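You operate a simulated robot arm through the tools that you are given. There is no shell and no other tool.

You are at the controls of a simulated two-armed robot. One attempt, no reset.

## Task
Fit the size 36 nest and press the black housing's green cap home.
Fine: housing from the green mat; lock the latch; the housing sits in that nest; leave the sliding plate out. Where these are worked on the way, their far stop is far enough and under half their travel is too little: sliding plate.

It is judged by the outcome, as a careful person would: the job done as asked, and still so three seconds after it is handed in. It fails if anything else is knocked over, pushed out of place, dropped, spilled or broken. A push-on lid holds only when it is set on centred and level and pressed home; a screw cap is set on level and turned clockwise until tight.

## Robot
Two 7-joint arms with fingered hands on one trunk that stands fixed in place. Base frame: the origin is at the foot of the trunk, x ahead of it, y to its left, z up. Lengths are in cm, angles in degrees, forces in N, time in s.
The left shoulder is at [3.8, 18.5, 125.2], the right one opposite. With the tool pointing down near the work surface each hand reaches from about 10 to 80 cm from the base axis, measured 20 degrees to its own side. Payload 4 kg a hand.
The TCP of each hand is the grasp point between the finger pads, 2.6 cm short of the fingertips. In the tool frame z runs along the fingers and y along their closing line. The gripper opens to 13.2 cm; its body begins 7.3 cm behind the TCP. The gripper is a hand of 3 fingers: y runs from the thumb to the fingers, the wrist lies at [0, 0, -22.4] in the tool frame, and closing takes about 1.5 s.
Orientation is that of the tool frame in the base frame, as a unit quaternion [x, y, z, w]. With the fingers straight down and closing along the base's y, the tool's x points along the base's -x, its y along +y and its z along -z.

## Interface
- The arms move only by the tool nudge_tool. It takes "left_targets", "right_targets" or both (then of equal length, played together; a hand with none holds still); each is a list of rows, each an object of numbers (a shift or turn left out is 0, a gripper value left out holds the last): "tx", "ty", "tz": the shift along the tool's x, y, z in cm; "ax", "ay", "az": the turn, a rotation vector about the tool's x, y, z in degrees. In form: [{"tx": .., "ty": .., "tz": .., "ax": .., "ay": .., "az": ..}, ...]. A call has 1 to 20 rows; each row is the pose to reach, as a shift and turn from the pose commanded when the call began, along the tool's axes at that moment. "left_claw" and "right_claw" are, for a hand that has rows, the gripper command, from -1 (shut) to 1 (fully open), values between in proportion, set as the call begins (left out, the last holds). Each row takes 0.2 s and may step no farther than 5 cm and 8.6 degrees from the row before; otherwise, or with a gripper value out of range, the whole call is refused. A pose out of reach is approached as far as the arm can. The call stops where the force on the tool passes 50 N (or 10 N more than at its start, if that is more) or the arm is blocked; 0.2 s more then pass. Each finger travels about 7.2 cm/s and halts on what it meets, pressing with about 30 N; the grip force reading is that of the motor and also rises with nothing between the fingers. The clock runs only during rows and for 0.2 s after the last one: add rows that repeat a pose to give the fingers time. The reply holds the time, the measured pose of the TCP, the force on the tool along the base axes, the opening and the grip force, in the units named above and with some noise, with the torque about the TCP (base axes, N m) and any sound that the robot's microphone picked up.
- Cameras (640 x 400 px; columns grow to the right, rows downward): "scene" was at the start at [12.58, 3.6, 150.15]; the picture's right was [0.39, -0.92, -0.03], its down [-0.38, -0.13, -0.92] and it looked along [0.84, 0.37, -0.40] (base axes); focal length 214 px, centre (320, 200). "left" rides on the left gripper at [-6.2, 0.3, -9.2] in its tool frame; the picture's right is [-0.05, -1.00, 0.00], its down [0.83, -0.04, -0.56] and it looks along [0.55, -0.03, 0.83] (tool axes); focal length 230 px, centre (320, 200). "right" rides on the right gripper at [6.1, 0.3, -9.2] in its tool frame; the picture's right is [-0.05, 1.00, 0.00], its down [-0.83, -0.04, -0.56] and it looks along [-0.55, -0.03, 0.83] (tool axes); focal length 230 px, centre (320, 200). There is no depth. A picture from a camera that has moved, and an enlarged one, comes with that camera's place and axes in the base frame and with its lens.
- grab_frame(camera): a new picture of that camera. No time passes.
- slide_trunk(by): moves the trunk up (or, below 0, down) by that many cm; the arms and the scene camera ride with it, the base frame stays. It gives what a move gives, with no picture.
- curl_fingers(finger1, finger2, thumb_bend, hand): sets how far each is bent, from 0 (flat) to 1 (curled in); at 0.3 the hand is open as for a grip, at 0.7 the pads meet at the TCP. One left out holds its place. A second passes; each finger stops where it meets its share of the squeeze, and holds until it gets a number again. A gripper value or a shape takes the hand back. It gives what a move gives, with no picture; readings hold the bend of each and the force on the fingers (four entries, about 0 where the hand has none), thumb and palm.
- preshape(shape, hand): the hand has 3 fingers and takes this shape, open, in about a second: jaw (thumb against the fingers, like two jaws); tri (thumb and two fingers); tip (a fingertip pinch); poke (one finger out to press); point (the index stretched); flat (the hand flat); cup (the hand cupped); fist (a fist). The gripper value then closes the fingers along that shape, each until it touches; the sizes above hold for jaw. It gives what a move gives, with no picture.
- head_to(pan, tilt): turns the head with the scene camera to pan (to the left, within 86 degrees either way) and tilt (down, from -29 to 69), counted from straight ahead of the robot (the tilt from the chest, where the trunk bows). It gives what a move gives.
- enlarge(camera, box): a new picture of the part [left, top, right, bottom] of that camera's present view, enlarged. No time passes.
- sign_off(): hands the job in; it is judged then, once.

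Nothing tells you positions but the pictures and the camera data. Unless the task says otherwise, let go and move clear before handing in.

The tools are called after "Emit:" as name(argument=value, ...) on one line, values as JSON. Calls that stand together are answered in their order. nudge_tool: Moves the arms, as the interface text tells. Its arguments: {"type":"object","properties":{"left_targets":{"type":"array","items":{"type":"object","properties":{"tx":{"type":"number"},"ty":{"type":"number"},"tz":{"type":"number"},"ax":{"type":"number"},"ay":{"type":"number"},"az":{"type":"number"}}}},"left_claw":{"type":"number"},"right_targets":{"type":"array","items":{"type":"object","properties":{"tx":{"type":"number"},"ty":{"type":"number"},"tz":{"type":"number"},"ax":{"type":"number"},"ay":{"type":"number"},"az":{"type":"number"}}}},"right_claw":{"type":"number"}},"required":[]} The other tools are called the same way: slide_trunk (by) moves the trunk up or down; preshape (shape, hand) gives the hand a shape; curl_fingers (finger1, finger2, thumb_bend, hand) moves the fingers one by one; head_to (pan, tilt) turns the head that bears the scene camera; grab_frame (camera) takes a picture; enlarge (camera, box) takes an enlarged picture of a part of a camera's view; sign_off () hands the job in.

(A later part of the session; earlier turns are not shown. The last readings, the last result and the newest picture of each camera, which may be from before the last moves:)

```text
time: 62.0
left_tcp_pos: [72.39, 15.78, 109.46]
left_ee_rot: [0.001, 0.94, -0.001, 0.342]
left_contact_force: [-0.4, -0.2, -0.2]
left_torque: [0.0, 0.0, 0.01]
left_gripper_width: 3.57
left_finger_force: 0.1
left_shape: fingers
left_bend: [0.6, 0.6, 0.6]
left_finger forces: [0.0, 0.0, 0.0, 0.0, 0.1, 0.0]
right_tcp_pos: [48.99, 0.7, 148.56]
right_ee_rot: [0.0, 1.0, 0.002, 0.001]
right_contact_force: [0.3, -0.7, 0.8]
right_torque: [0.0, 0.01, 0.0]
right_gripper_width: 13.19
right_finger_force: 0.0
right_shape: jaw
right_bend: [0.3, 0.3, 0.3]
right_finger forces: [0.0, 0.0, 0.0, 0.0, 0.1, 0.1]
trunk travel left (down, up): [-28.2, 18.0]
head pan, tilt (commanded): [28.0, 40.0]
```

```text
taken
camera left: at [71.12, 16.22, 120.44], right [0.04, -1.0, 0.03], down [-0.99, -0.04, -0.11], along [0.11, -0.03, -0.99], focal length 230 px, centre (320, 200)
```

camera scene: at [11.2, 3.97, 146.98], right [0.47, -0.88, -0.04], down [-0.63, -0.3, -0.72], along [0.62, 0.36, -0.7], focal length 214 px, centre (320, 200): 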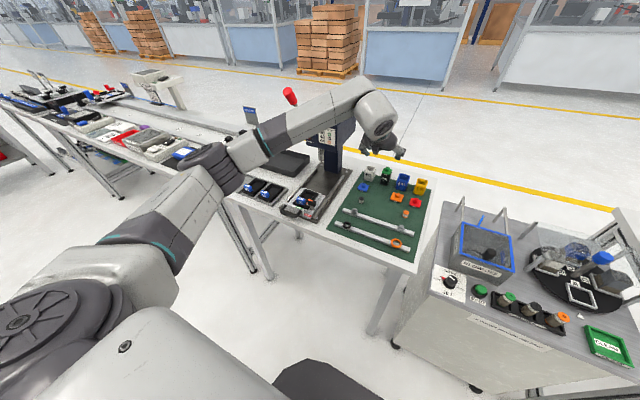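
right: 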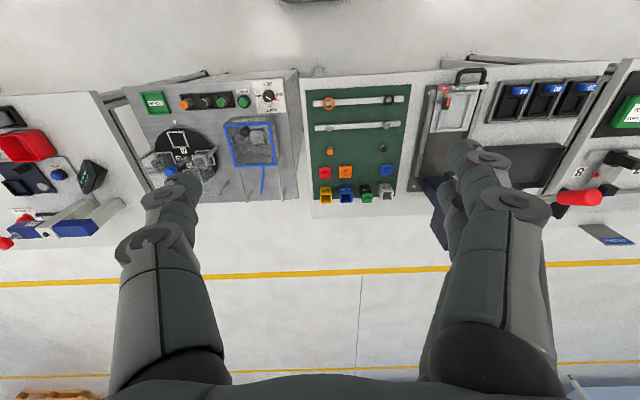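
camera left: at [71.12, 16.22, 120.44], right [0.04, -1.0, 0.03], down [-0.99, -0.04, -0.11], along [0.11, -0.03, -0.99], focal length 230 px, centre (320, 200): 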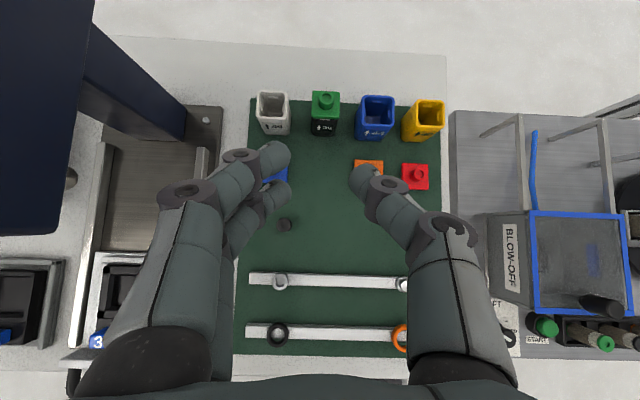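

Finger curl gives a slimmer grip: 0.5 opens 6.9 cm and 0.6 opens 3.6 cm. I'll use about 0.57, pitch the hand 60° forward and come to a pose in front of and above the housing.

Emit:
curl_fingers(hand="left", finger1=0.57, finger2=0.57, thumb_bend=0.57)

Emit:
nudge_tool(left_targets=[{"tx": 1.4, "ty": -0.2, "tz": 2.9, "ay": -5}, {"tx": 2.8, "ty": -0.4, "tz": 5.8, "ay": -10}, {"tx": 4.2, "ty": -0.6, "tz": 8.6, "ay": -15}, {"tx": 5.63, "ty": -0.77, "tz": 11.53, "ay": -20}, {"tx": 5.63, "ty": -0.77, "tz": 11.53, "ay": -20}, {"tx": 5.63, "ty": -0.77, "tz": 11.53, "ay": -20}])

Emit:
grab_frame(camera="left")

Emit:
enlarge(camera="scene", box=[320, 130, 440, 210])

```text
time: 63.0
left_tcp_pos: [72.39, 15.63, 109.45]
left_ee_rot: [0.0, 0.94, 0.0, 0.342]
left_contact_force: [0.6, 0.6, 0.8]
left_torque: [0.0, 0.01, 0.0]
left_gripper_width: 4.74
left_finger_force: 0.1
left_shape: fingers
left_bend: [0.56, 0.56, 0.56]
left_finger forces: [0.0, 0.1, 0.0, 0.1, 0.1, 0.1]
right_tcp_pos: [48.96, 0.64, 148.53]
right_ee_rot: [0.0, 1.0, 0.002, 0.0]
right_contact_force: [-0.3, 0.0, 0.6]
right_torque: [-0.02, 0.03, -0.02]
right_gripper_width: 13.17
right_finger_force: 0.0
right_shape: jaw
right_bend: [0.3, 0.3, 0.3]
right_finger forces: [0.1, 0.1, 0.0, 0.1, 0.1, 0.0]
trunk travel left (down, up): [-28.2, 18.0]
head pan, tilt (commanded): [28.0, 40.0]
```

```text
time: 64.4
left_tcp_pos: [75.34, 15.03, 96.95]
left_ee_rot: [0.0, 0.866, 0.0, 0.5]
left_contact_force: [-0.5, -0.1, -0.1]
left_torque: [0.0, -0.04, 0.02]
left_gripper_width: 4.72
left_finger_force: 0.0
left_shape: fingers
left_bend: [0.56, 0.56, 0.56]
left_finger forces: [0.0, 0.0, 0.0, 0.1, 0.0, 0.0]
right_tcp_pos: [48.93, 0.8, 148.49]
right_ee_rot: [0.0, 1.0, 0.001, 0.001]
right_contact_force: [-0.2, -1.2, 0.5]
right_torque: [0.01, -0.01, 0.02]
right_gripper_width: 13.21
right_finger_force: 0.0
right_shape: jaw
right_bend: [0.3, 0.3, 0.3]
right_finger forces: [0.0, 0.1, 0.1, 0.1, 0.1, 0.0]
trunk travel left (down, up): [-28.2, 18.0]
head pan, tilt (commanded): [28.0, 40.0]
```

```text
taken
camera left: at [70.41, 15.49, 106.89], right [0.03, -1.0, 0.05], down [-0.9, -0.04, -0.44], along [0.44, -0.03, -0.9], focal length 230 px, centre (320, 200)
```

left: 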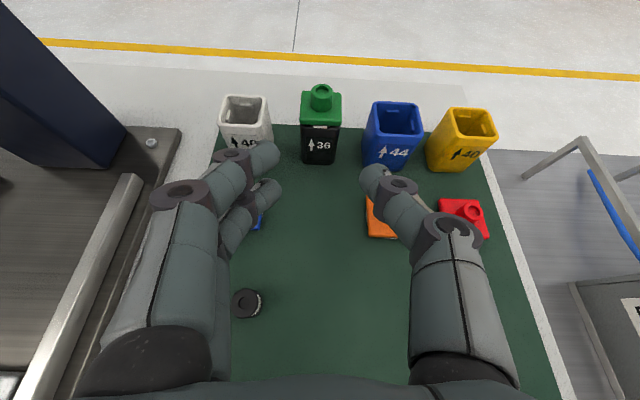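

```text
5.00 times, centred on (380, 170) of scene
camera zoom: at [11.24, 3.93, 146.98], right [0.47, -0.88, -0.04], down [-0.63, -0.3, -0.72], along [0.62, 0.36, -0.7], focal length 1072 px, centre (20, 350)
```

zoom: 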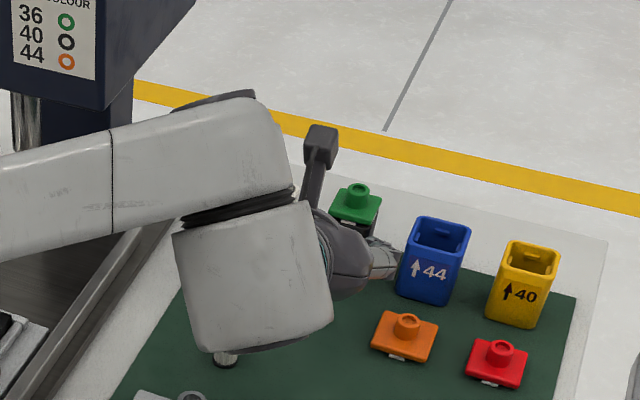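

The housing lies straight ahead between the fingers. I'll enlarge to refine its position.

Emit:
enlarge(camera="left", box=[200, 70, 440, 220])

Emit:
enlarge(camera="left", box=[260, 75, 388, 175])

```text
2.67 times, centred on (320, 145) of left
camera zoom: at [70.41, 15.49, 106.89], right [0.03, -1.0, 0.05], down [-0.9, -0.04, -0.44], along [0.44, -0.03, -0.9], focal length 614 px, centre (320, 347)
```

zoom: 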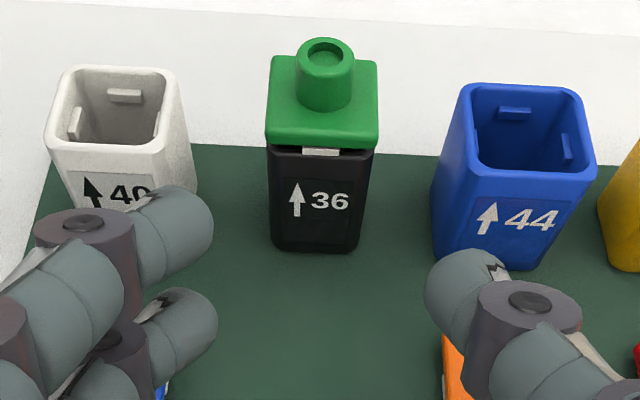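

```text
4.00 times, centred on (324, 125) of left
camera zoom: at [70.41, 15.49, 106.89], right [0.03, -1.0, 0.05], down [-0.9, -0.04, -0.44], along [0.44, -0.03, -0.9], focal length 920 px, centre (304, 500)
```

zoom: 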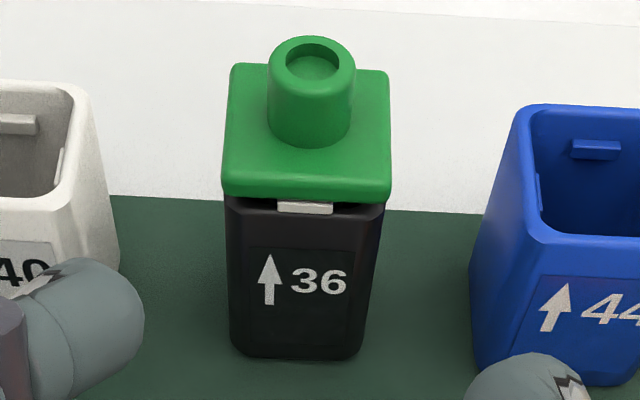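

The front face is at about x 84.85 and the centre at y≈15.1; the lane in front of it between the caps is free. I'll narrow the opening to about 4 cm and come down in front of the housing at gripping height.

Emit:
curl_fingers(hand="left", finger1=0.585, finger2=0.585, thumb_bend=0.585)

Emit:
nudge_tool(left_targets=[{"tx": 1.3, "ty": -0.09, "tz": 1.75}, {"tx": 2.6, "ty": -0.09, "tz": 3.5}, {"tx": 3.9, "ty": -0.09, "tz": 5.25}, {"tx": 3.9, "ty": -0.09, "tz": 5.25}, {"tx": 3.9, "ty": -0.09, "tz": 5.25}])

Emit:
grab_frame(camera="left")

Emit:
enlarge(camera="left", box=[200, 70, 440, 220])

Emit:
enlarge(camera="right", box=[300, 120, 420, 220])

```text
time: 65.4
left_tcp_pos: [75.39, 15.03, 97.06]
left_ee_rot: [0.0, 0.866, 0.0, 0.5]
left_contact_force: [0.2, 0.1, 0.2]
left_torque: [0.01, 0.0, 0.05]
left_gripper_width: 4.19
left_finger_force: 0.1
left_shape: fingers
left_bend: [0.58, 0.58, 0.58]
left_finger forces: [0.1, 0.0, 0.0, 0.0, 0.0, 0.0]
right_tcp_pos: [48.89, 0.63, 148.54]
right_ee_rot: [0.0, 1.0, 0.001, 0.0]
right_contact_force: [-0.4, -0.1, -0.4]
right_torque: [-0.02, -0.01, -0.01]
right_gripper_width: 13.18
right_finger_force: 0.1
right_shape: jaw
right_bend: [0.3, 0.3, 0.3]
right_finger forces: [0.0, 0.0, 0.0, 0.0, 0.1, 0.0]
trunk travel left (down, up): [-28.2, 18.0]
head pan, tilt (commanded): [28.0, 40.0]
```

```text
time: 66.6
left_tcp_pos: [77.95, 14.92, 90.91]
left_ee_rot: [0.0, 0.866, 0.0, 0.5]
left_contact_force: [-0.6, -0.2, 0.3]
left_torque: [-0.01, -0.01, 0.01]
left_gripper_width: 4.16
left_finger_force: 0.1
left_shape: fingers
left_bend: [0.58, 0.58, 0.58]
left_finger forces: [0.0, 0.1, 0.1, 0.1, 0.1, 0.0]
right_tcp_pos: [48.84, 0.78, 148.5]
right_ee_rot: [0.0, 1.0, 0.002, -0.001]
right_contact_force: [0.7, 0.1, 0.1]
right_torque: [0.04, 0.02, -0.01]
right_gripper_width: 13.2
right_finger_force: 0.1
right_shape: jaw
right_bend: [0.3, 0.3, 0.3]
right_finger forces: [0.1, 0.0, 0.0, 0.0, 0.0, 0.0]
trunk travel left (down, up): [-28.2, 18.0]
head pan, tilt (commanded): [28.0, 40.0]
```

```text
taken
camera left: at [72.97, 15.49, 100.97], right [0.03, -1.0, 0.05], down [-0.9, -0.04, -0.44], along [0.44, -0.03, -0.9], focal length 230 px, centre (320, 200)
```

left: 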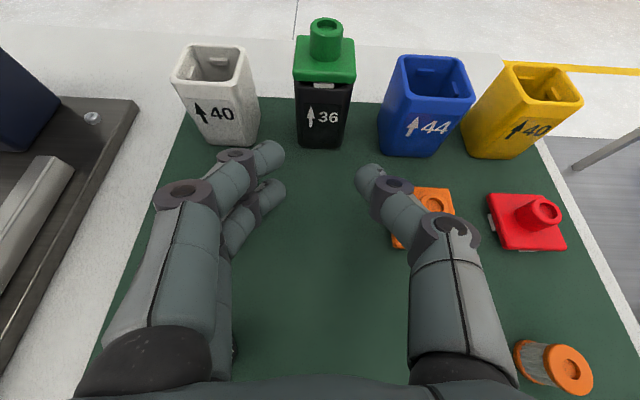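

```text
2.67 times, centred on (320, 145) of left
camera zoom: at [72.97, 15.49, 100.97], right [0.03, -1.0, 0.05], down [-0.9, -0.04, -0.44], along [0.44, -0.03, -0.9], focal length 614 px, centre (320, 347)
```

zoom: 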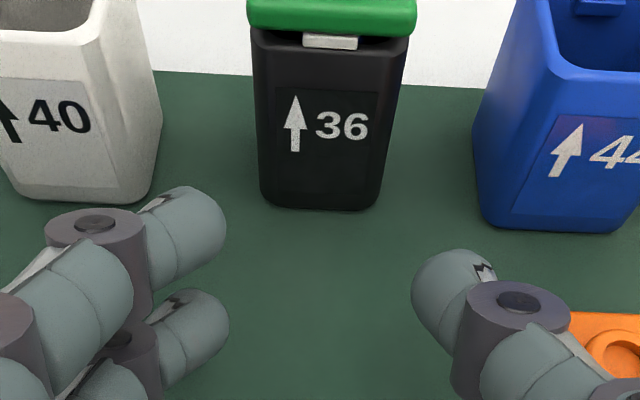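

```text
4.00 times, centred on (360, 170) of right
camera zoom: at [42.65, 1.05, 157.9], right [0.05, 1.0, 0.0], down [0.83, -0.05, 0.56], along [0.56, -0.03, -0.83], focal length 920 px, centre (160, 320)
```

zoom: 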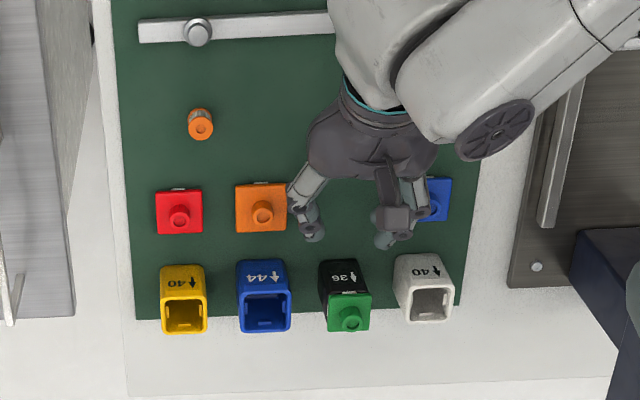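

The alignment is within about 0.1 cm. I'll correct that and advance horizontally in two steps.

Emit:
nudge_tool(left_targets=[{"tx": -0.97, "ty": -0.1, "tz": 1.75}, {"tx": -1.94, "ty": -0.1, "tz": 3.5}, {"tx": -1.94, "ty": -0.1, "tz": 3.5}])

Emit:
grab_frame(camera="left")

Emit:
enlarge(camera="left", box=[200, 70, 440, 220])

Emit:
enlarge(camera="right", box=[330, 150, 410, 210])

```text
time: 67.4
left_tcp_pos: [81.9, 14.87, 91.14]
left_ee_rot: [0.0, 0.866, 0.0, 0.499]
left_contact_force: [0.1, -0.4, -0.5]
left_torque: [-0.01, -0.02, -0.02]
left_gripper_width: 4.18
left_finger_force: 0.0
left_shape: fingers
left_bend: [0.58, 0.58, 0.58]
left_finger forces: [0.0, 0.0, 0.1, 0.1, 0.0, 0.1]
right_tcp_pos: [48.86, 0.74, 148.57]
right_ee_rot: [0.0, 1.0, 0.002, 0.001]
right_contact_force: [0.2, -0.3, 0.2]
right_torque: [0.0, -0.05, -0.02]
right_gripper_width: 13.2
right_finger_force: 0.1
right_shape: jaw
right_bend: [0.3, 0.3, 0.3]
right_finger forces: [0.0, 0.0, 0.0, 0.0, 0.0, 0.0]
trunk travel left (down, up): [-28.2, 18.0]
head pan, tilt (commanded): [28.0, 40.0]
```

```text
taken
camera left: at [77.02, 15.35, 101.05], right [0.03, -1.0, 0.05], down [-0.9, -0.04, -0.44], along [0.44, -0.03, -0.9], focal length 230 px, centre (320, 200)
```

left: 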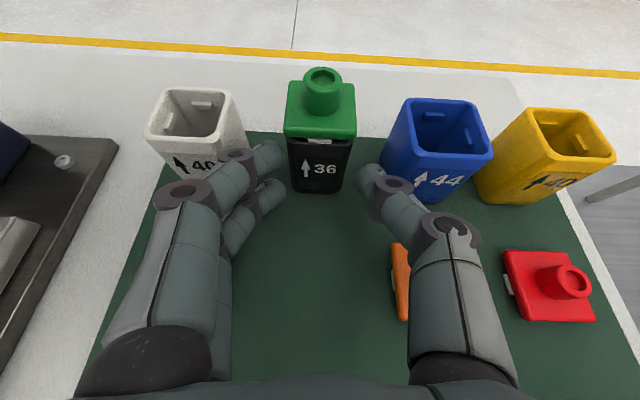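

```text
2.67 times, centred on (320, 145) of left
camera zoom: at [77.02, 15.35, 101.05], right [0.03, -1.0, 0.05], down [-0.9, -0.04, -0.44], along [0.44, -0.03, -0.9], focal length 614 px, centre (320, 347)
```

zoom: 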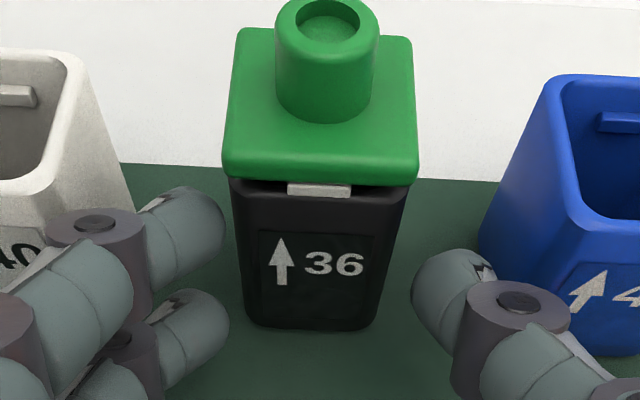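

```text
6.67 times, centred on (370, 180) of right
camera zoom: at [42.61, 1.09, 157.91], right [0.05, 1.0, 0.0], down [0.83, -0.05, 0.56], along [0.56, -0.03, -0.83], focal length 1534 px, centre (-13, 333)
```

zoom: 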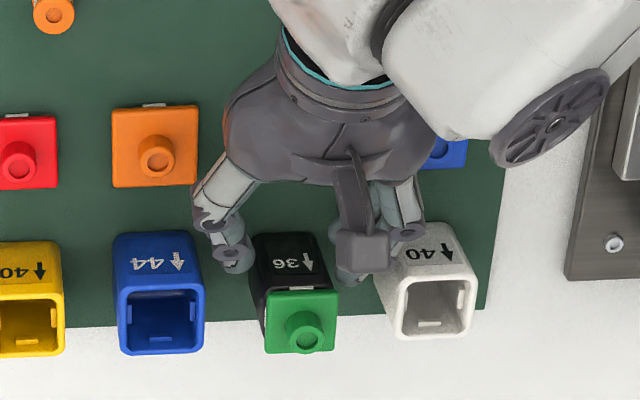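

There is about 0.4 cm clearance to both neighbours. I'll advance the last 2.1 cm.

Emit:
nudge_tool(left_targets=[{"tx": -0.5, "ty": 0.05, "tz": 0.87}, {"tx": -1.05, "ty": 0.05, "tz": 1.82}, {"tx": -1.05, "ty": 0.05, "tz": 1.82}])

Emit:
enlarge(camera="left", box=[180, 60, 460, 235])

Emit:
enlarge(camera="right", box=[330, 150, 410, 210])

```text
time: 68.2
left_tcp_pos: [84.14, 14.83, 91.15]
left_ee_rot: [0.0, 0.866, 0.0, 0.499]
left_contact_force: [0.4, -0.2, -0.1]
left_torque: [0.0, -0.01, 0.0]
left_gripper_width: 4.19
left_finger_force: 0.5
left_shape: fingers
left_bend: [0.58, 0.58, 0.58]
left_finger forces: [0.0, 0.2, 0.0, 0.0, 0.0, 0.0]
right_tcp_pos: [48.92, 0.74, 148.46]
right_ee_rot: [0.0, 1.0, 0.002, 0.001]
right_contact_force: [-0.4, -0.1, 0.6]
right_torque: [-0.01, -0.03, -0.01]
right_gripper_width: 13.19
right_finger_force: 0.1
right_shape: jaw
right_bend: [0.3, 0.3, 0.3]
right_finger forces: [0.0, 0.1, 0.0, 0.0, 0.1, 0.0]
trunk travel left (down, up): [-28.2, 18.0]
head pan, tilt (commanded): [28.0, 40.0]
```

```text
2.29 times, centred on (320, 148) of left
camera zoom: at [79.14, 15.28, 101.1], right [0.03, -1.0, 0.04], down [-0.9, -0.04, -0.44], along [0.44, -0.03, -0.9], focal length 526 px, centre (320, 320)
```

zoom: 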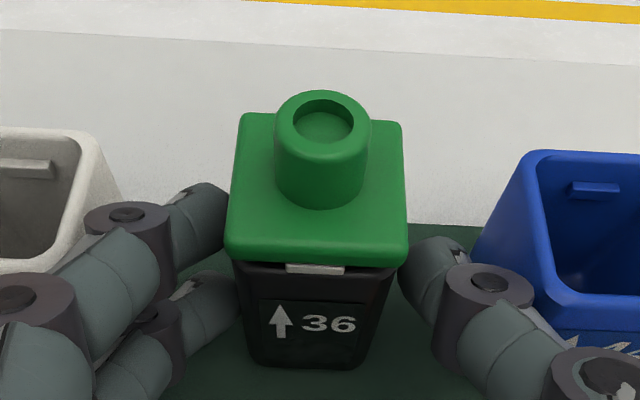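

```text
6.67 times, centred on (370, 180) of right
camera zoom: at [42.65, 1.07, 157.9], right [0.05, 1.0, 0.0], down [0.83, -0.05, 0.56], along [0.56, -0.03, -0.83], focal length 1534 px, centre (-13, 333)
```

zoom: 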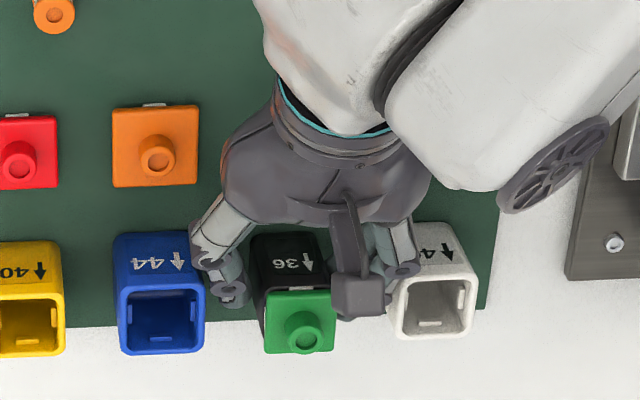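

The fingertips are beside the body, just under the cap's rim. I'll lower 0.5 cm so that I grip only the black body, then close.

Emit:
nudge_tool(left_targets=[{"tx": 0.22, "tz": 0.13}, {"tx": 0.43, "tz": 0.25}, {"tx": 0.43, "tz": 0.25}])

Emit:
curl_fingers(hand="left", finger1=0.64, finger2=0.64, thumb_bend=0.64)

Emit:
enlarge(camera="left", box=[180, 60, 460, 235])

Emit:
enlarge(camera="right", box=[330, 150, 410, 210])

```text
time: 69.0
left_tcp_pos: [84.02, 14.71, 90.59]
left_ee_rot: [0.0, 0.866, 0.0, 0.5]
left_contact_force: [0.5, 0.1, 0.3]
left_torque: [0.02, 0.01, 0.0]
left_gripper_width: 4.17
left_finger_force: 0.3
left_shape: fingers
left_bend: [0.58, 0.58, 0.58]
left_finger forces: [0.3, 0.5, 0.0, 0.0, 0.2, 0.0]
right_tcp_pos: [48.96, 0.78, 148.56]
right_ee_rot: [0.001, 1.0, 0.002, 0.001]
right_contact_force: [-0.2, -0.5, 0.6]
right_torque: [0.01, -0.02, 0.01]
right_gripper_width: 13.18
right_finger_force: 0.0
right_shape: jaw
right_bend: [0.3, 0.3, 0.3]
right_finger forces: [0.0, 0.1, 0.0, 0.0, 0.0, 0.0]
trunk travel left (down, up): [-28.2, 18.0]
head pan, tilt (commanded): [28.0, 40.0]
```

```text
time: 70.0
left_tcp_pos: [84.14, 14.73, 90.59]
left_ee_rot: [0.0, 0.866, 0.0, 0.5]
left_contact_force: [0.1, 0.5, -0.6]
left_torque: [0.01, 0.0, 0.04]
left_gripper_width: 3.56
left_finger_force: 6.0
left_shape: fingers
left_bend: [0.6, 0.6, 0.62]
left_finger forces: [3.1, 3.0, 0.1, 0.1, 5.4, 0.0]
right_tcp_pos: [48.86, 0.66, 148.46]
right_ee_rot: [0.0, 1.0, 0.002, 0.001]
right_contact_force: [0.0, -0.8, -0.2]
right_torque: [0.01, 0.01, 0.02]
right_gripper_width: 13.18
right_finger_force: 0.0
right_shape: jaw
right_bend: [0.3, 0.3, 0.3]
right_finger forces: [0.0, 0.0, 0.1, 0.0, 0.1, 0.0]
trunk travel left (down, up): [-28.2, 18.0]
head pan, tilt (commanded): [28.0, 40.0]
```

```text
2.29 times, centred on (320, 148) of left
camera zoom: at [79.11, 15.24, 100.5], right [0.03, -1.0, 0.04], down [-0.9, -0.04, -0.44], along [0.44, -0.03, -0.9], focal length 526 px, centre (320, 320)
```

zoom: 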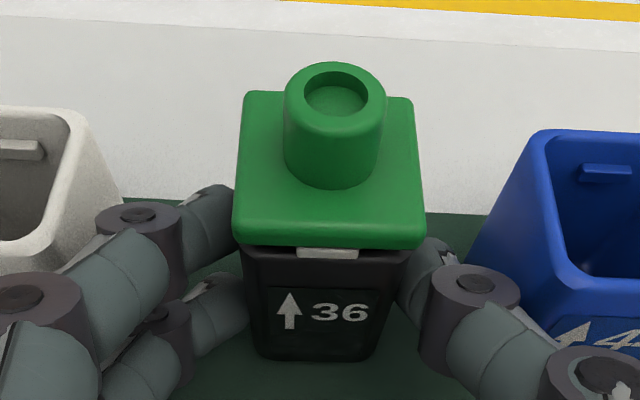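

```text
6.67 times, centred on (370, 180) of right
camera zoom: at [42.66, 1.06, 157.9], right [0.05, 1.0, 0.0], down [0.83, -0.05, 0.56], along [0.56, -0.03, -0.83], focal length 1534 px, centre (-13, 333)
```

zoom: 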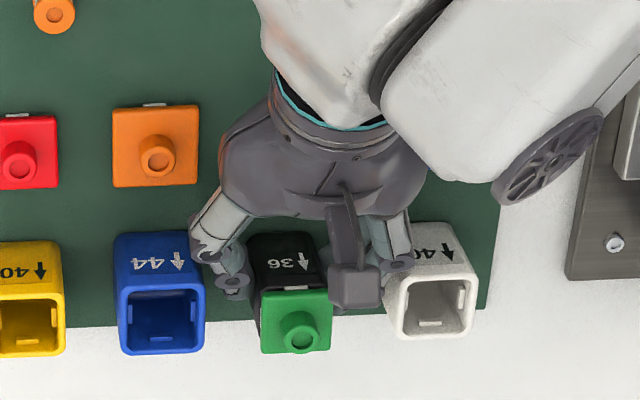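

It is gripped lightly at 3.56 cm. I'll squeeze more firmly before lifting.

Emit:
curl_fingers(hand="left", finger1=0.75, finger2=0.75, thumb_bend=0.75)

Emit:
enlarge(camera="left", box=[180, 60, 460, 235])

```text
time: 71.0
left_tcp_pos: [83.97, 14.76, 90.64]
left_ee_rot: [0.0, 0.866, 0.0, 0.5]
left_contact_force: [-0.5, -0.2, -0.9]
left_torque: [0.04, 0.02, 0.0]
left_gripper_width: 3.37
left_finger_force: 20.0
left_shape: fingers
left_bend: [0.62, 0.62, 0.65]
left_finger forces: [9.9, 10.1, 0.0, 0.0, 20.1, 0.0]
right_tcp_pos: [49.02, 0.72, 148.51]
right_ee_rot: [0.0, 1.0, 0.001, 0.0]
right_contact_force: [-0.5, 0.6, 0.0]
right_torque: [-0.02, 0.0, 0.05]
right_gripper_width: 13.21
right_finger_force: 0.0
right_shape: jaw
right_bend: [0.3, 0.3, 0.3]
right_finger forces: [0.0, 0.0, 0.0, 0.0, 0.0, 0.0]
trunk travel left (down, up): [-28.2, 18.0]
head pan, tilt (commanded): [28.0, 40.0]
```

```text
2.29 times, centred on (320, 148) of left
camera zoom: at [79.12, 15.24, 100.49], right [0.03, -1.0, 0.04], down [-0.9, -0.04, -0.44], along [0.44, -0.03, -0.9], focal length 526 px, centre (320, 320)
```

zoom: 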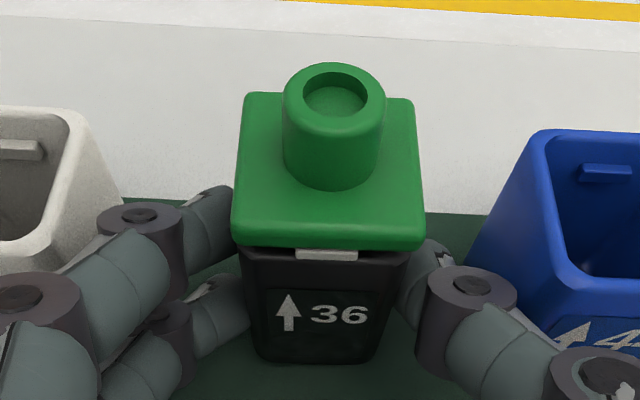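

Firm at 20 N. I'll lift it straight up slowly.

Emit:
nudge_tool(left_targets=[{"tx": -0.22, "tz": -0.13}, {"tx": -0.65, "tz": -0.38}, {"tx": -1.3, "tz": -0.75}, {"tx": -1.3, "tz": -0.75}])

Emit:
enlarge(camera="left", box=[180, 60, 460, 235])

Emit:
enlarge(camera="right", box=[330, 150, 410, 210])

```text
time: 72.0
left_tcp_pos: [84.04, 14.8, 92.09]
left_ee_rot: [-0.001, 0.866, 0.001, 0.5]
left_contact_force: [-0.6, -0.8, -0.7]
left_torque: [0.01, 0.03, 0.0]
left_gripper_width: 3.38
left_finger_force: 19.7
left_shape: fingers
left_bend: [0.62, 0.62, 0.65]
left_finger forces: [10.0, 10.1, 0.0, 0.0, 20.1, 0.1]
right_tcp_pos: [48.92, 0.73, 148.48]
right_ee_rot: [-0.001, 1.0, 0.001, 0.0]
right_contact_force: [-0.1, 0.3, 0.3]
right_torque: [0.01, 0.0, 0.01]
right_gripper_width: 13.16
right_finger_force: 0.1
right_shape: jaw
right_bend: [0.3, 0.3, 0.3]
right_finger forces: [0.0, 0.1, 0.0, 0.1, 0.0, 0.0]
trunk travel left (down, up): [-28.2, 18.0]
head pan, tilt (commanded): [28.0, 40.0]
```

```text
2.29 times, centred on (320, 148) of left
camera zoom: at [79.07, 15.22, 101.98], right [0.03, -1.0, 0.05], down [-0.9, -0.04, -0.44], along [0.44, -0.03, -0.9], focal length 526 px, centre (320, 320)
```

zoom: 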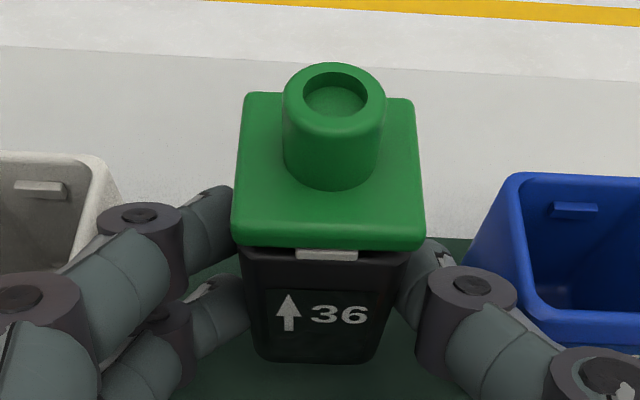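

```text
6.67 times, centred on (370, 180) of right
camera zoom: at [42.69, 1.05, 157.89], right [0.05, 1.0, 0.0], down [0.83, -0.05, 0.56], along [0.56, -0.03, -0.83], focal length 1534 px, centre (-13, 333)
```

zoom: 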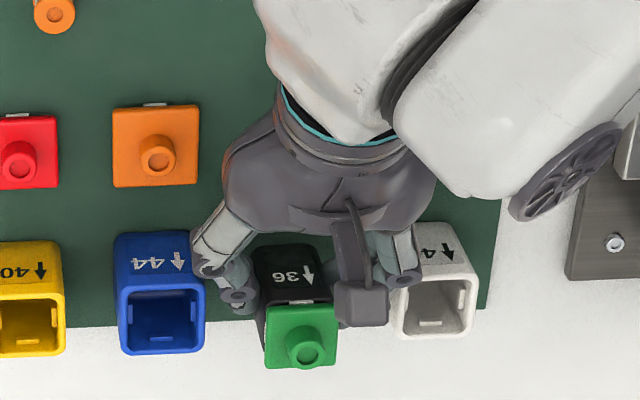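

Housing and cap came up cleanly. I'll raise it further, bring it back toward the robot, then over to the left above the drawer.

Emit:
nudge_tool(left_targets=[{"tx": -1.7, "tz": -1.0}, {"tx": -3.6, "tz": -2.1}, {"tx": -5.5, "tz": -3.2}, {"tx": -7.36, "tz": -4.25}, {"tx": -7.36, "tz": -4.25}])

Emit:
nudge_tool(left_targets=[{"tx": 1.0, "tz": -1.73}, {"tx": 2.5, "tz": -4.33}, {"tx": 4.2, "tz": -7.27}, {"tx": 5.9, "tz": -10.2}, {"tx": 7.6, "tz": -13.2}, {"tx": 9.3, "tz": -16.1}, {"tx": 11.0, "tz": -19.05}, {"tx": 12.0, "tz": -20.8}, {"tx": 12.3, "tz": -21.3}, {"tx": 12.3, "tz": -21.3}])

Emit:
nudge_tool(left_targets=[{"ty": 1.5}, {"ty": 4}, {"ty": 7}, {"ty": 10}, {"ty": 13}, {"ty": 16}, {"ty": 19}, {"ty": 22}, {"ty": 23.7}, {"ty": 24.2}, {"ty": 24.2}])

Emit:
grab_frame(camera="left")

Emit:
grab_frame(camera="scene")

```text
time: 73.2
left_tcp_pos: [83.84, 15.02, 100.76]
left_ee_rot: [0.0, 0.866, 0.0, 0.499]
left_contact_force: [-0.2, 0.2, -0.6]
left_torque: [-0.03, 0.0, 0.0]
left_gripper_width: 3.36
left_finger_force: 19.6
left_shape: fingers
left_bend: [0.62, 0.62, 0.65]
left_finger forces: [10.0, 10.2, 0.1, 0.0, 20.1, 0.1]
right_tcp_pos: [48.98, 0.65, 148.49]
right_ee_rot: [0.0, 1.0, 0.001, 0.0]
right_contact_force: [-0.8, 0.1, 0.5]
right_torque: [0.0, 0.02, 0.0]
right_gripper_width: 13.21
right_finger_force: 0.1
right_shape: jaw
right_bend: [0.3, 0.3, 0.3]
right_finger forces: [0.1, 0.0, 0.0, 0.0, 0.0, 0.0]
trunk travel left (down, up): [-28.2, 18.0]
head pan, tilt (commanded): [28.0, 40.0]
```

```text
time: 75.4
left_tcp_pos: [59.54, 14.93, 100.61]
left_ee_rot: [0.0, 0.866, 0.0, 0.5]
left_contact_force: [-0.4, 0.3, -0.7]
left_torque: [-0.01, 0.08, 0.02]
left_gripper_width: 3.36
left_finger_force: 20.1
left_shape: fingers
left_bend: [0.62, 0.62, 0.65]
left_finger forces: [10.1, 10.1, 0.0, 0.0, 20.1, 0.1]
right_tcp_pos: [48.95, 0.76, 148.54]
right_ee_rot: [0.0, 1.0, 0.001, 0.001]
right_contact_force: [-0.3, 0.3, 0.9]
right_torque: [0.01, -0.01, 0.02]
right_gripper_width: 13.19
right_finger_force: 0.0
right_shape: jaw
right_bend: [0.3, 0.3, 0.3]
right_finger forces: [0.0, 0.0, 0.1, 0.0, 0.0, 0.0]
trunk travel left (down, up): [-28.2, 18.0]
head pan, tilt (commanded): [28.0, 40.0]
```

```text
time: 77.8
left_tcp_pos: [59.38, 38.96, 100.54]
left_ee_rot: [0.0, 0.866, 0.0, 0.501]
left_contact_force: [-0.5, -0.3, -1.5]
left_torque: [0.03, 0.04, -0.01]
left_gripper_width: 3.35
left_finger_force: 20.3
left_shape: fingers
left_bend: [0.62, 0.62, 0.65]
left_finger forces: [10.0, 10.3, 0.0, 0.0, 20.1, 0.0]
right_tcp_pos: [48.92, 0.76, 148.54]
right_ee_rot: [-0.001, 1.0, 0.002, 0.001]
right_contact_force: [0.4, 1.3, -0.4]
right_torque: [0.01, -0.03, 0.02]
right_gripper_width: 13.18
right_finger_force: 0.0
right_shape: jaw
right_bend: [0.3, 0.3, 0.3]
right_finger forces: [0.1, 0.0, 0.0, 0.1, 0.1, 0.0]
trunk travel left (down, up): [-28.2, 18.0]
head pan, tilt (commanded): [28.0, 40.0]
```

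```text
taken
camera left: at [54.52, 39.5, 110.41], right [0.03, -1.0, 0.05], down [-0.9, -0.04, -0.44], along [0.44, -0.03, -0.9], focal length 230 px, centre (320, 200)
```

left: 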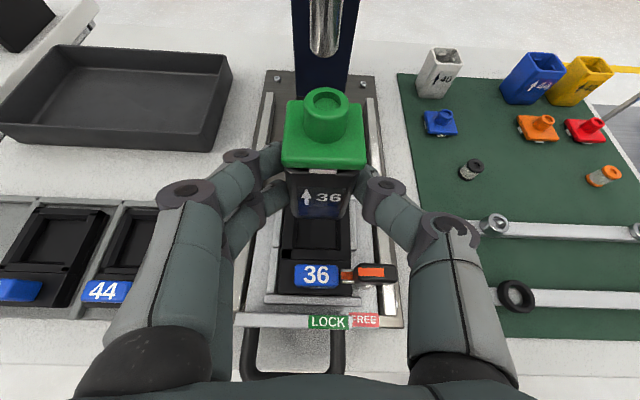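

```text
taken
camera scene: at [11.25, 3.94, 146.98], right [0.47, -0.88, -0.04], down [-0.63, -0.3, -0.72], along [0.62, 0.36, -0.7], focal length 214 px, centre (320, 200)
```

scene: 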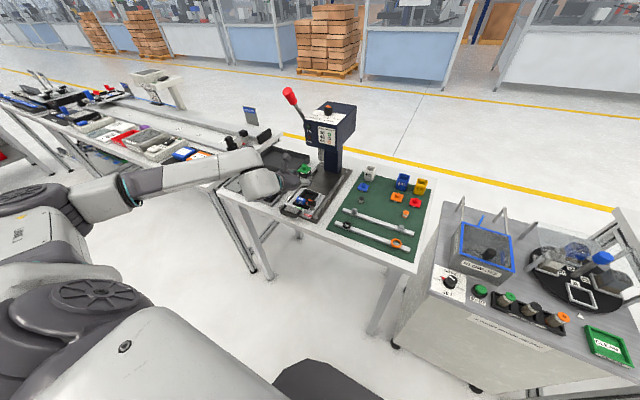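

The housing is above the drawer. I'll enlarge to compare it with the nest pocket.

Emit:
enlarge(camera="left", box=[230, 150, 410, 330])

Emit:
enlarge(camera="scene", box=[265, 155, 345, 215])

Emit:
enlarge(camera="right", box=[420, 60, 540, 150])

```text
2.22 times, centred on (320, 240) of left
camera zoom: at [54.52, 39.5, 110.41], right [0.03, -1.0, 0.05], down [-0.9, -0.04, -0.44], along [0.44, -0.03, -0.9], focal length 511 px, centre (320, 111)
```

zoom: 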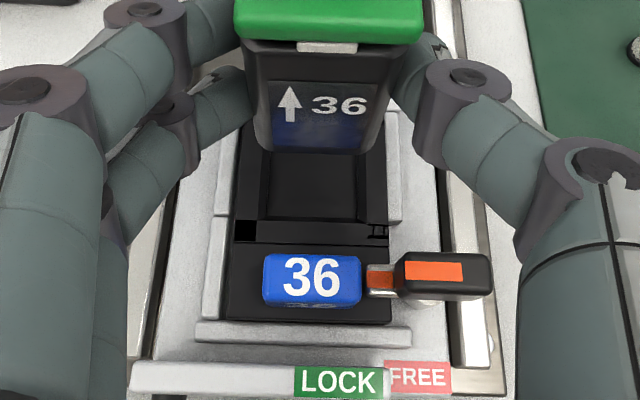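

```text
6.67 times, centred on (305, 185) of scene
camera zoom: at [11.25, 3.94, 146.98], right [0.47, -0.88, -0.04], down [-0.63, -0.3, -0.72], along [0.62, 0.36, -0.7], focal length 1430 px, centre (420, 300)
```

zoom: 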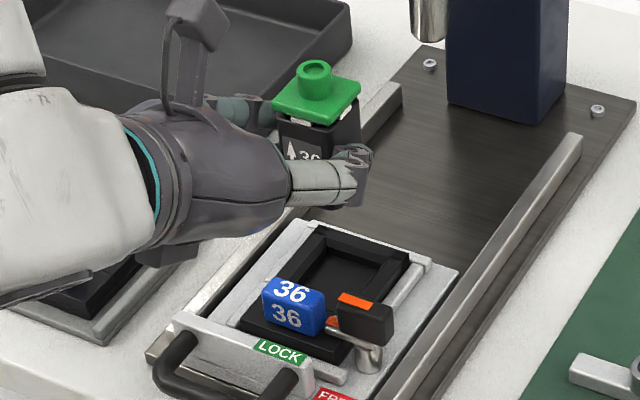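

```text
4.44 times, centred on (480, 105) of right
camera zoom: at [42.66, 1.07, 157.89], right [0.05, 1.0, 0.0], down [0.83, -0.05, 0.56], along [0.56, -0.03, -0.83], focal length 1022 px, centre (-391, 622)
```

zoom: 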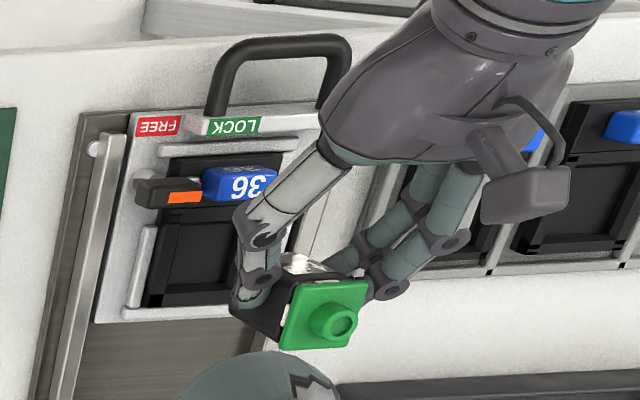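

I'll zoom in closer on the housing's lower edge and the pocket.

Emit:
enlarge(camera="left", box=[275, 190, 371, 250])

Emit:
enlarge(camera="left", box=[265, 215, 377, 285])

```text
6.67 times, centred on (323, 220) of left
camera zoom: at [54.52, 39.5, 110.41], right [0.03, -1.0, 0.05], down [-0.9, -0.04, -0.44], along [0.44, -0.03, -0.9], focal length 1534 px, centre (300, 67)
```

zoom: 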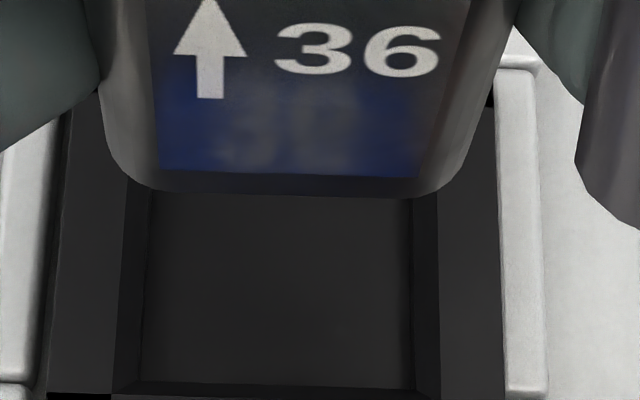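

```text
5.71 times, centred on (321, 250) of left
camera zoom: at [54.52, 39.5, 110.41], right [0.03, -1.0, 0.05], down [-0.9, -0.04, -0.44], along [0.44, -0.03, -0.9], focal length 1315 px, centre (314, -86)
```

zoom: 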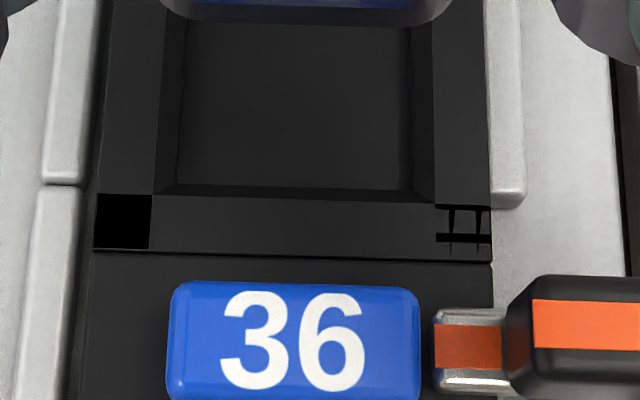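

The pocket centre is at about [62.0, 39.0] and the housing is about 0.2 cm short of it in x. I'll correct that and lower to just above the rim.

Emit:
nudge_tool(left_targets=[{"tx": 0.77, "ty": -0.06, "tz": 0.67}, {"tx": 2.2, "ty": -0.06, "tz": 1.5}, {"tx": 3.6, "ty": -0.06, "tz": 2.3}, {"tx": 4.66, "ty": -0.06, "tz": 2.92}, {"tx": 4.66, "ty": -0.06, "tz": 2.92}, {"tx": 4.66, "ty": -0.06, "tz": 2.92}])

Emit:
grab_frame(camera="left")

Emit:
enlarge(camera="left", box=[275, 190, 371, 250])

Emit:
enlarge(camera="scene", box=[275, 165, 339, 215])

Emit:
enlarge(camera="right", box=[430, 70, 520, 140])

```text
time: 79.2
left_tcp_pos: [59.67, 38.93, 95.08]
left_ee_rot: [0.0, 0.866, 0.0, 0.5]
left_contact_force: [0.3, -0.7, -0.1]
left_torque: [0.0, 0.04, -0.02]
left_gripper_width: 3.38
left_finger_force: 20.3
left_shape: fingers
left_bend: [0.62, 0.62, 0.65]
left_finger forces: [10.1, 10.2, 0.0, 0.0, 20.1, 0.1]
right_tcp_pos: [48.96, 0.74, 148.65]
right_ee_rot: [0.0, 1.0, 0.002, 0.001]
right_contact_force: [-0.3, 0.5, 0.4]
right_torque: [-0.03, 0.0, 0.0]
right_gripper_width: 13.18
right_finger_force: 0.0
right_shape: jaw
right_bend: [0.3, 0.3, 0.3]
right_finger forces: [0.1, 0.0, 0.1, 0.0, 0.0, 0.0]
trunk travel left (down, up): [-28.2, 18.0]
head pan, tilt (commanded): [28.0, 40.0]
```

```text
taken
camera left: at [54.67, 39.35, 104.94], right [0.03, -1.0, 0.05], down [-0.9, -0.04, -0.44], along [0.44, -0.03, -0.9], focal length 230 px, centre (320, 200)
```

left: 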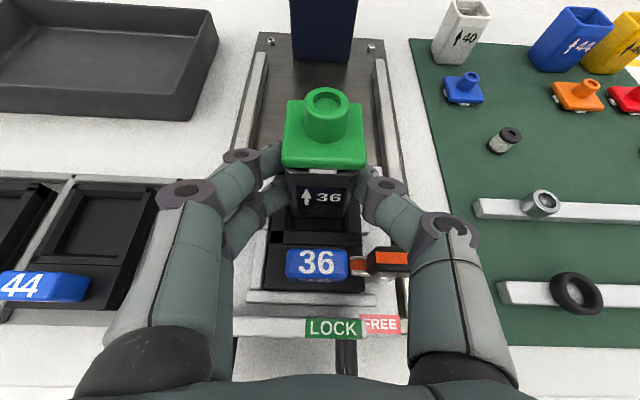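

```text
6.67 times, centred on (323, 220) of left
camera zoom: at [54.67, 39.35, 104.94], right [0.03, -1.0, 0.05], down [-0.9, -0.04, -0.44], along [0.44, -0.03, -0.9], focal length 1534 px, centre (300, 67)
```

zoom: 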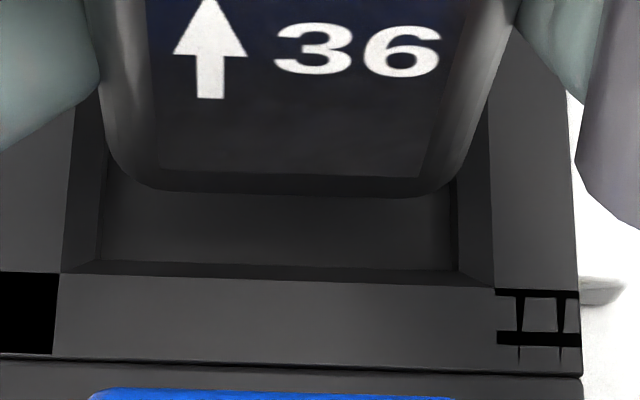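

```text
8.00 times, centred on (307, 190) of scene
camera zoom: at [11.25, 3.94, 146.98], right [0.47, -0.88, -0.04], down [-0.63, -0.3, -0.72], along [0.62, 0.36, -0.7], focal length 1716 px, centre (424, 280)
```

zoom: 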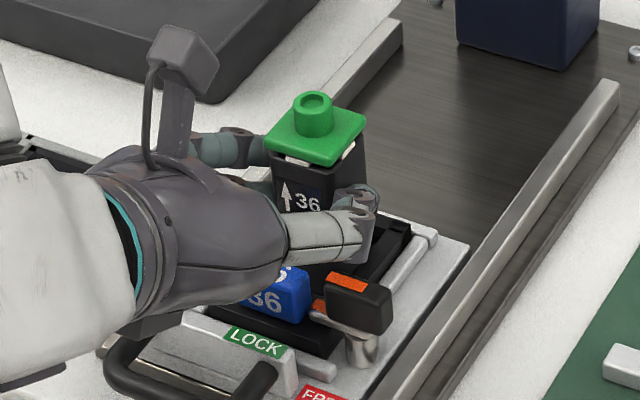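

```text
5.71 times, centred on (475, 105) of right
camera zoom: at [42.66, 1.07, 157.9], right [0.05, 1.0, 0.0], down [0.83, -0.05, 0.56], along [0.56, -0.03, -0.83], focal length 1315 px, centre (-566, 743)
```

zoom: 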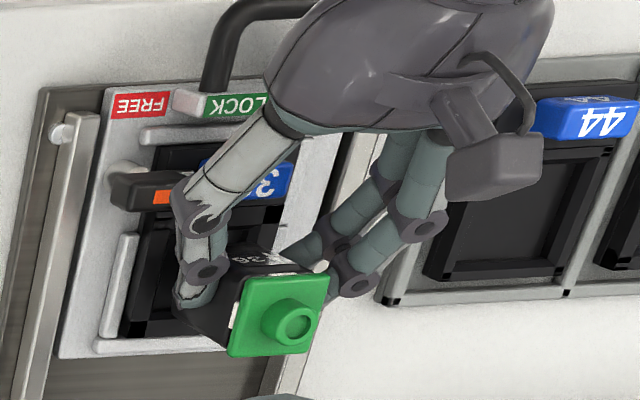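

The housing is centred to within a millimetre. I'll nudge 0.08 cm left and lower into the pocket in small steps.

Emit:
nudge_tool(left_targets=[{"tx": 0.43, "ty": 0.08, "tz": 0.25}, {"tx": 0.87, "ty": 0.08, "tz": 0.5}, {"tx": 1.13, "ty": 0.08, "tz": 0.65}, {"tx": 1.13, "ty": 0.08, "tz": 0.65}])

Emit:
enlarge(camera="left", box=[265, 190, 377, 260])

Emit:
enlarge(camera="scene", box=[275, 165, 339, 215])

```text
time: 80.2
left_tcp_pos: [59.59, 38.97, 93.83]
left_ee_rot: [0.0, 0.866, 0.0, 0.5]
left_contact_force: [-0.1, -0.3, -0.7]
left_torque: [-0.03, 0.02, 0.02]
left_gripper_width: 3.36
left_finger_force: 20.3
left_shape: fingers
left_bend: [0.62, 0.62, 0.65]
left_finger forces: [9.9, 10.1, 0.0, 0.0, 20.2, 0.0]
right_tcp_pos: [48.99, 0.72, 148.6]
right_ee_rot: [0.0, 1.0, 0.001, 0.001]
right_contact_force: [0.3, -0.7, 0.4]
right_torque: [-0.02, 0.01, -0.02]
right_gripper_width: 13.2
right_finger_force: 0.1
right_shape: jaw
right_bend: [0.3, 0.3, 0.3]
right_finger forces: [0.0, 0.0, 0.0, 0.1, 0.0, 0.1]
trunk travel left (down, up): [-28.2, 18.0]
head pan, tilt (commanded): [28.0, 40.0]
```

```text
5.71 times, centred on (321, 225) of left
camera zoom: at [54.67, 39.49, 103.62], right [0.03, -1.0, 0.05], down [-0.9, -0.04, -0.44], along [0.44, -0.03, -0.9], focal length 1315 px, centre (314, 57)
```

zoom: 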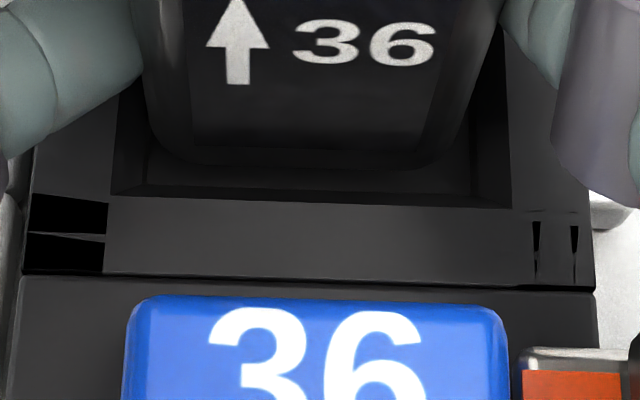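

```text
8.00 times, centred on (307, 190) of scene
camera zoom: at [11.25, 3.94, 146.98], right [0.47, -0.88, -0.04], down [-0.63, -0.3, -0.72], along [0.62, 0.36, -0.7], focal length 1716 px, centre (424, 280)
```

zoom: 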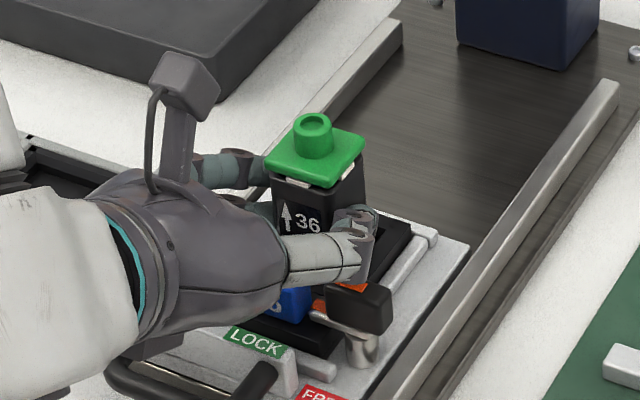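

Entering the pocket, centred. I'll continue lowering by small steps.

Emit:
nudge_tool(left_targets=[{"tx": 0.17, "tz": 0.1}, {"tx": 0.35, "tz": 0.2}, {"tx": 0.52, "tz": 0.3}, {"tx": 0.52, "tz": 0.3}])

Emit:
enlarge(camera="left", box=[265, 190, 377, 260])

```text
time: 81.2
left_tcp_pos: [59.67, 39.11, 93.27]
left_ee_rot: [-0.001, 0.866, 0.0, 0.5]
left_contact_force: [-0.3, -0.7, 0.4]
left_torque: [-0.07, 0.03, 0.0]
left_gripper_width: 3.38
left_finger_force: 20.4
left_shape: fingers
left_bend: [0.62, 0.63, 0.65]
left_finger forces: [9.8, 9.8, 0.0, 0.0, 20.8, 0.0]
right_tcp_pos: [48.93, 0.67, 148.46]
right_ee_rot: [0.001, 1.0, 0.001, 0.0]
right_contact_force: [-0.2, -0.3, 0.6]
right_torque: [0.0, -0.05, -0.02]
right_gripper_width: 13.17
right_finger_force: 0.0
right_shape: jaw
right_bend: [0.3, 0.3, 0.3]
right_finger forces: [0.0, 0.0, 0.1, 0.0, 0.1, 0.1]
trunk travel left (down, up): [-28.2, 18.0]
head pan, tilt (commanded): [28.0, 40.0]
```

```text
5.71 times, centred on (321, 225) of left
camera zoom: at [54.73, 39.57, 103.16], right [0.03, -1.0, 0.05], down [-0.9, -0.04, -0.44], along [0.44, -0.03, -0.9], focal length 1315 px, centre (314, 57)
```

zoom: 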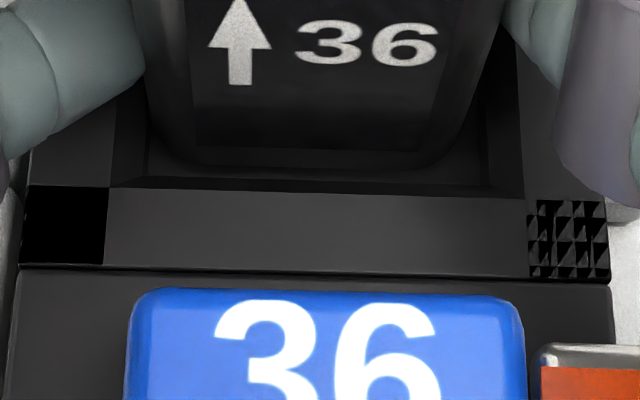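

Slight contact signs begin. I'll go on in 0.15 cm steps.

Emit:
nudge_tool(left_targets=[{"tx": 0.13, "tz": 0.075}, {"tx": 0.26, "tz": 0.15}, {"tx": 0.26, "tz": 0.15}])

Emit:
enlarge(camera="left", box=[265, 190, 377, 260])

Emit:
enlarge(camera="scene", box=[275, 165, 339, 215])

```text
time: 82.0
left_tcp_pos: [59.68, 39.05, 93.24]
left_ee_rot: [0.001, 0.865, 0.0, 0.502]
left_contact_force: [1.0, 1.8, 11.4]
left_torque: [-0.05, -0.14, 0.04]
left_gripper_width: 3.35
left_finger_force: 22.3
left_shape: fingers
left_bend: [0.62, 0.63, 0.65]
left_finger forces: [11.1, 11.1, 0.0, 0.0, 22.3, 0.1]
right_tcp_pos: [48.74, 0.72, 148.55]
right_ee_rot: [0.001, 1.0, 0.001, 0.002]
right_contact_force: [0.4, 0.3, -1.0]
right_torque: [0.01, 0.01, -0.01]
right_gripper_width: 13.17
right_finger_force: 0.1
right_shape: jaw
right_bend: [0.3, 0.3, 0.3]
right_finger forces: [0.1, 0.0, 0.1, 0.1, 0.1, 0.0]
trunk travel left (down, up): [-28.2, 18.0]
head pan, tilt (commanded): [28.0, 40.0]
```

```text
5.71 times, centred on (321, 225) of left
camera zoom: at [54.67, 39.5, 103.07], right [0.03, -1.0, 0.04], down [-0.89, -0.04, -0.45], along [0.45, -0.03, -0.89], focal length 1315 px, centre (314, 57)
```

zoom: 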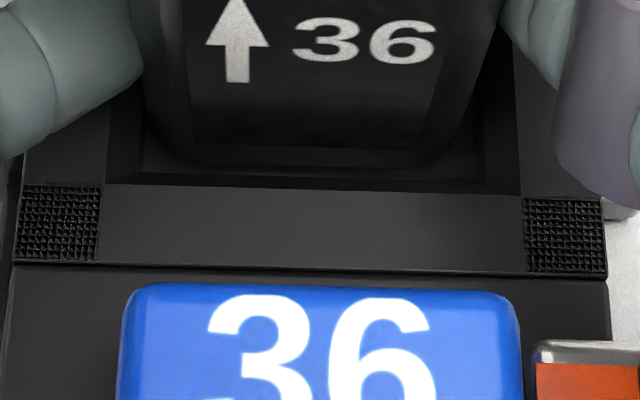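

```text
8.00 times, centred on (307, 190) of scene
camera zoom: at [11.13, 3.9, 147.0], right [0.47, -0.88, -0.04], down [-0.63, -0.3, -0.72], along [0.62, 0.36, -0.7], focal length 1716 px, centre (424, 280)
```

zoom: 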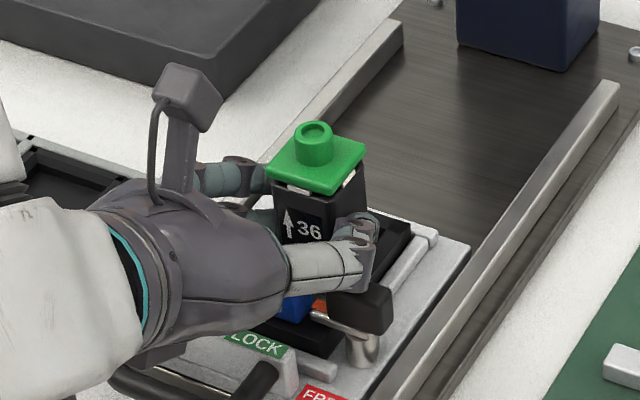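

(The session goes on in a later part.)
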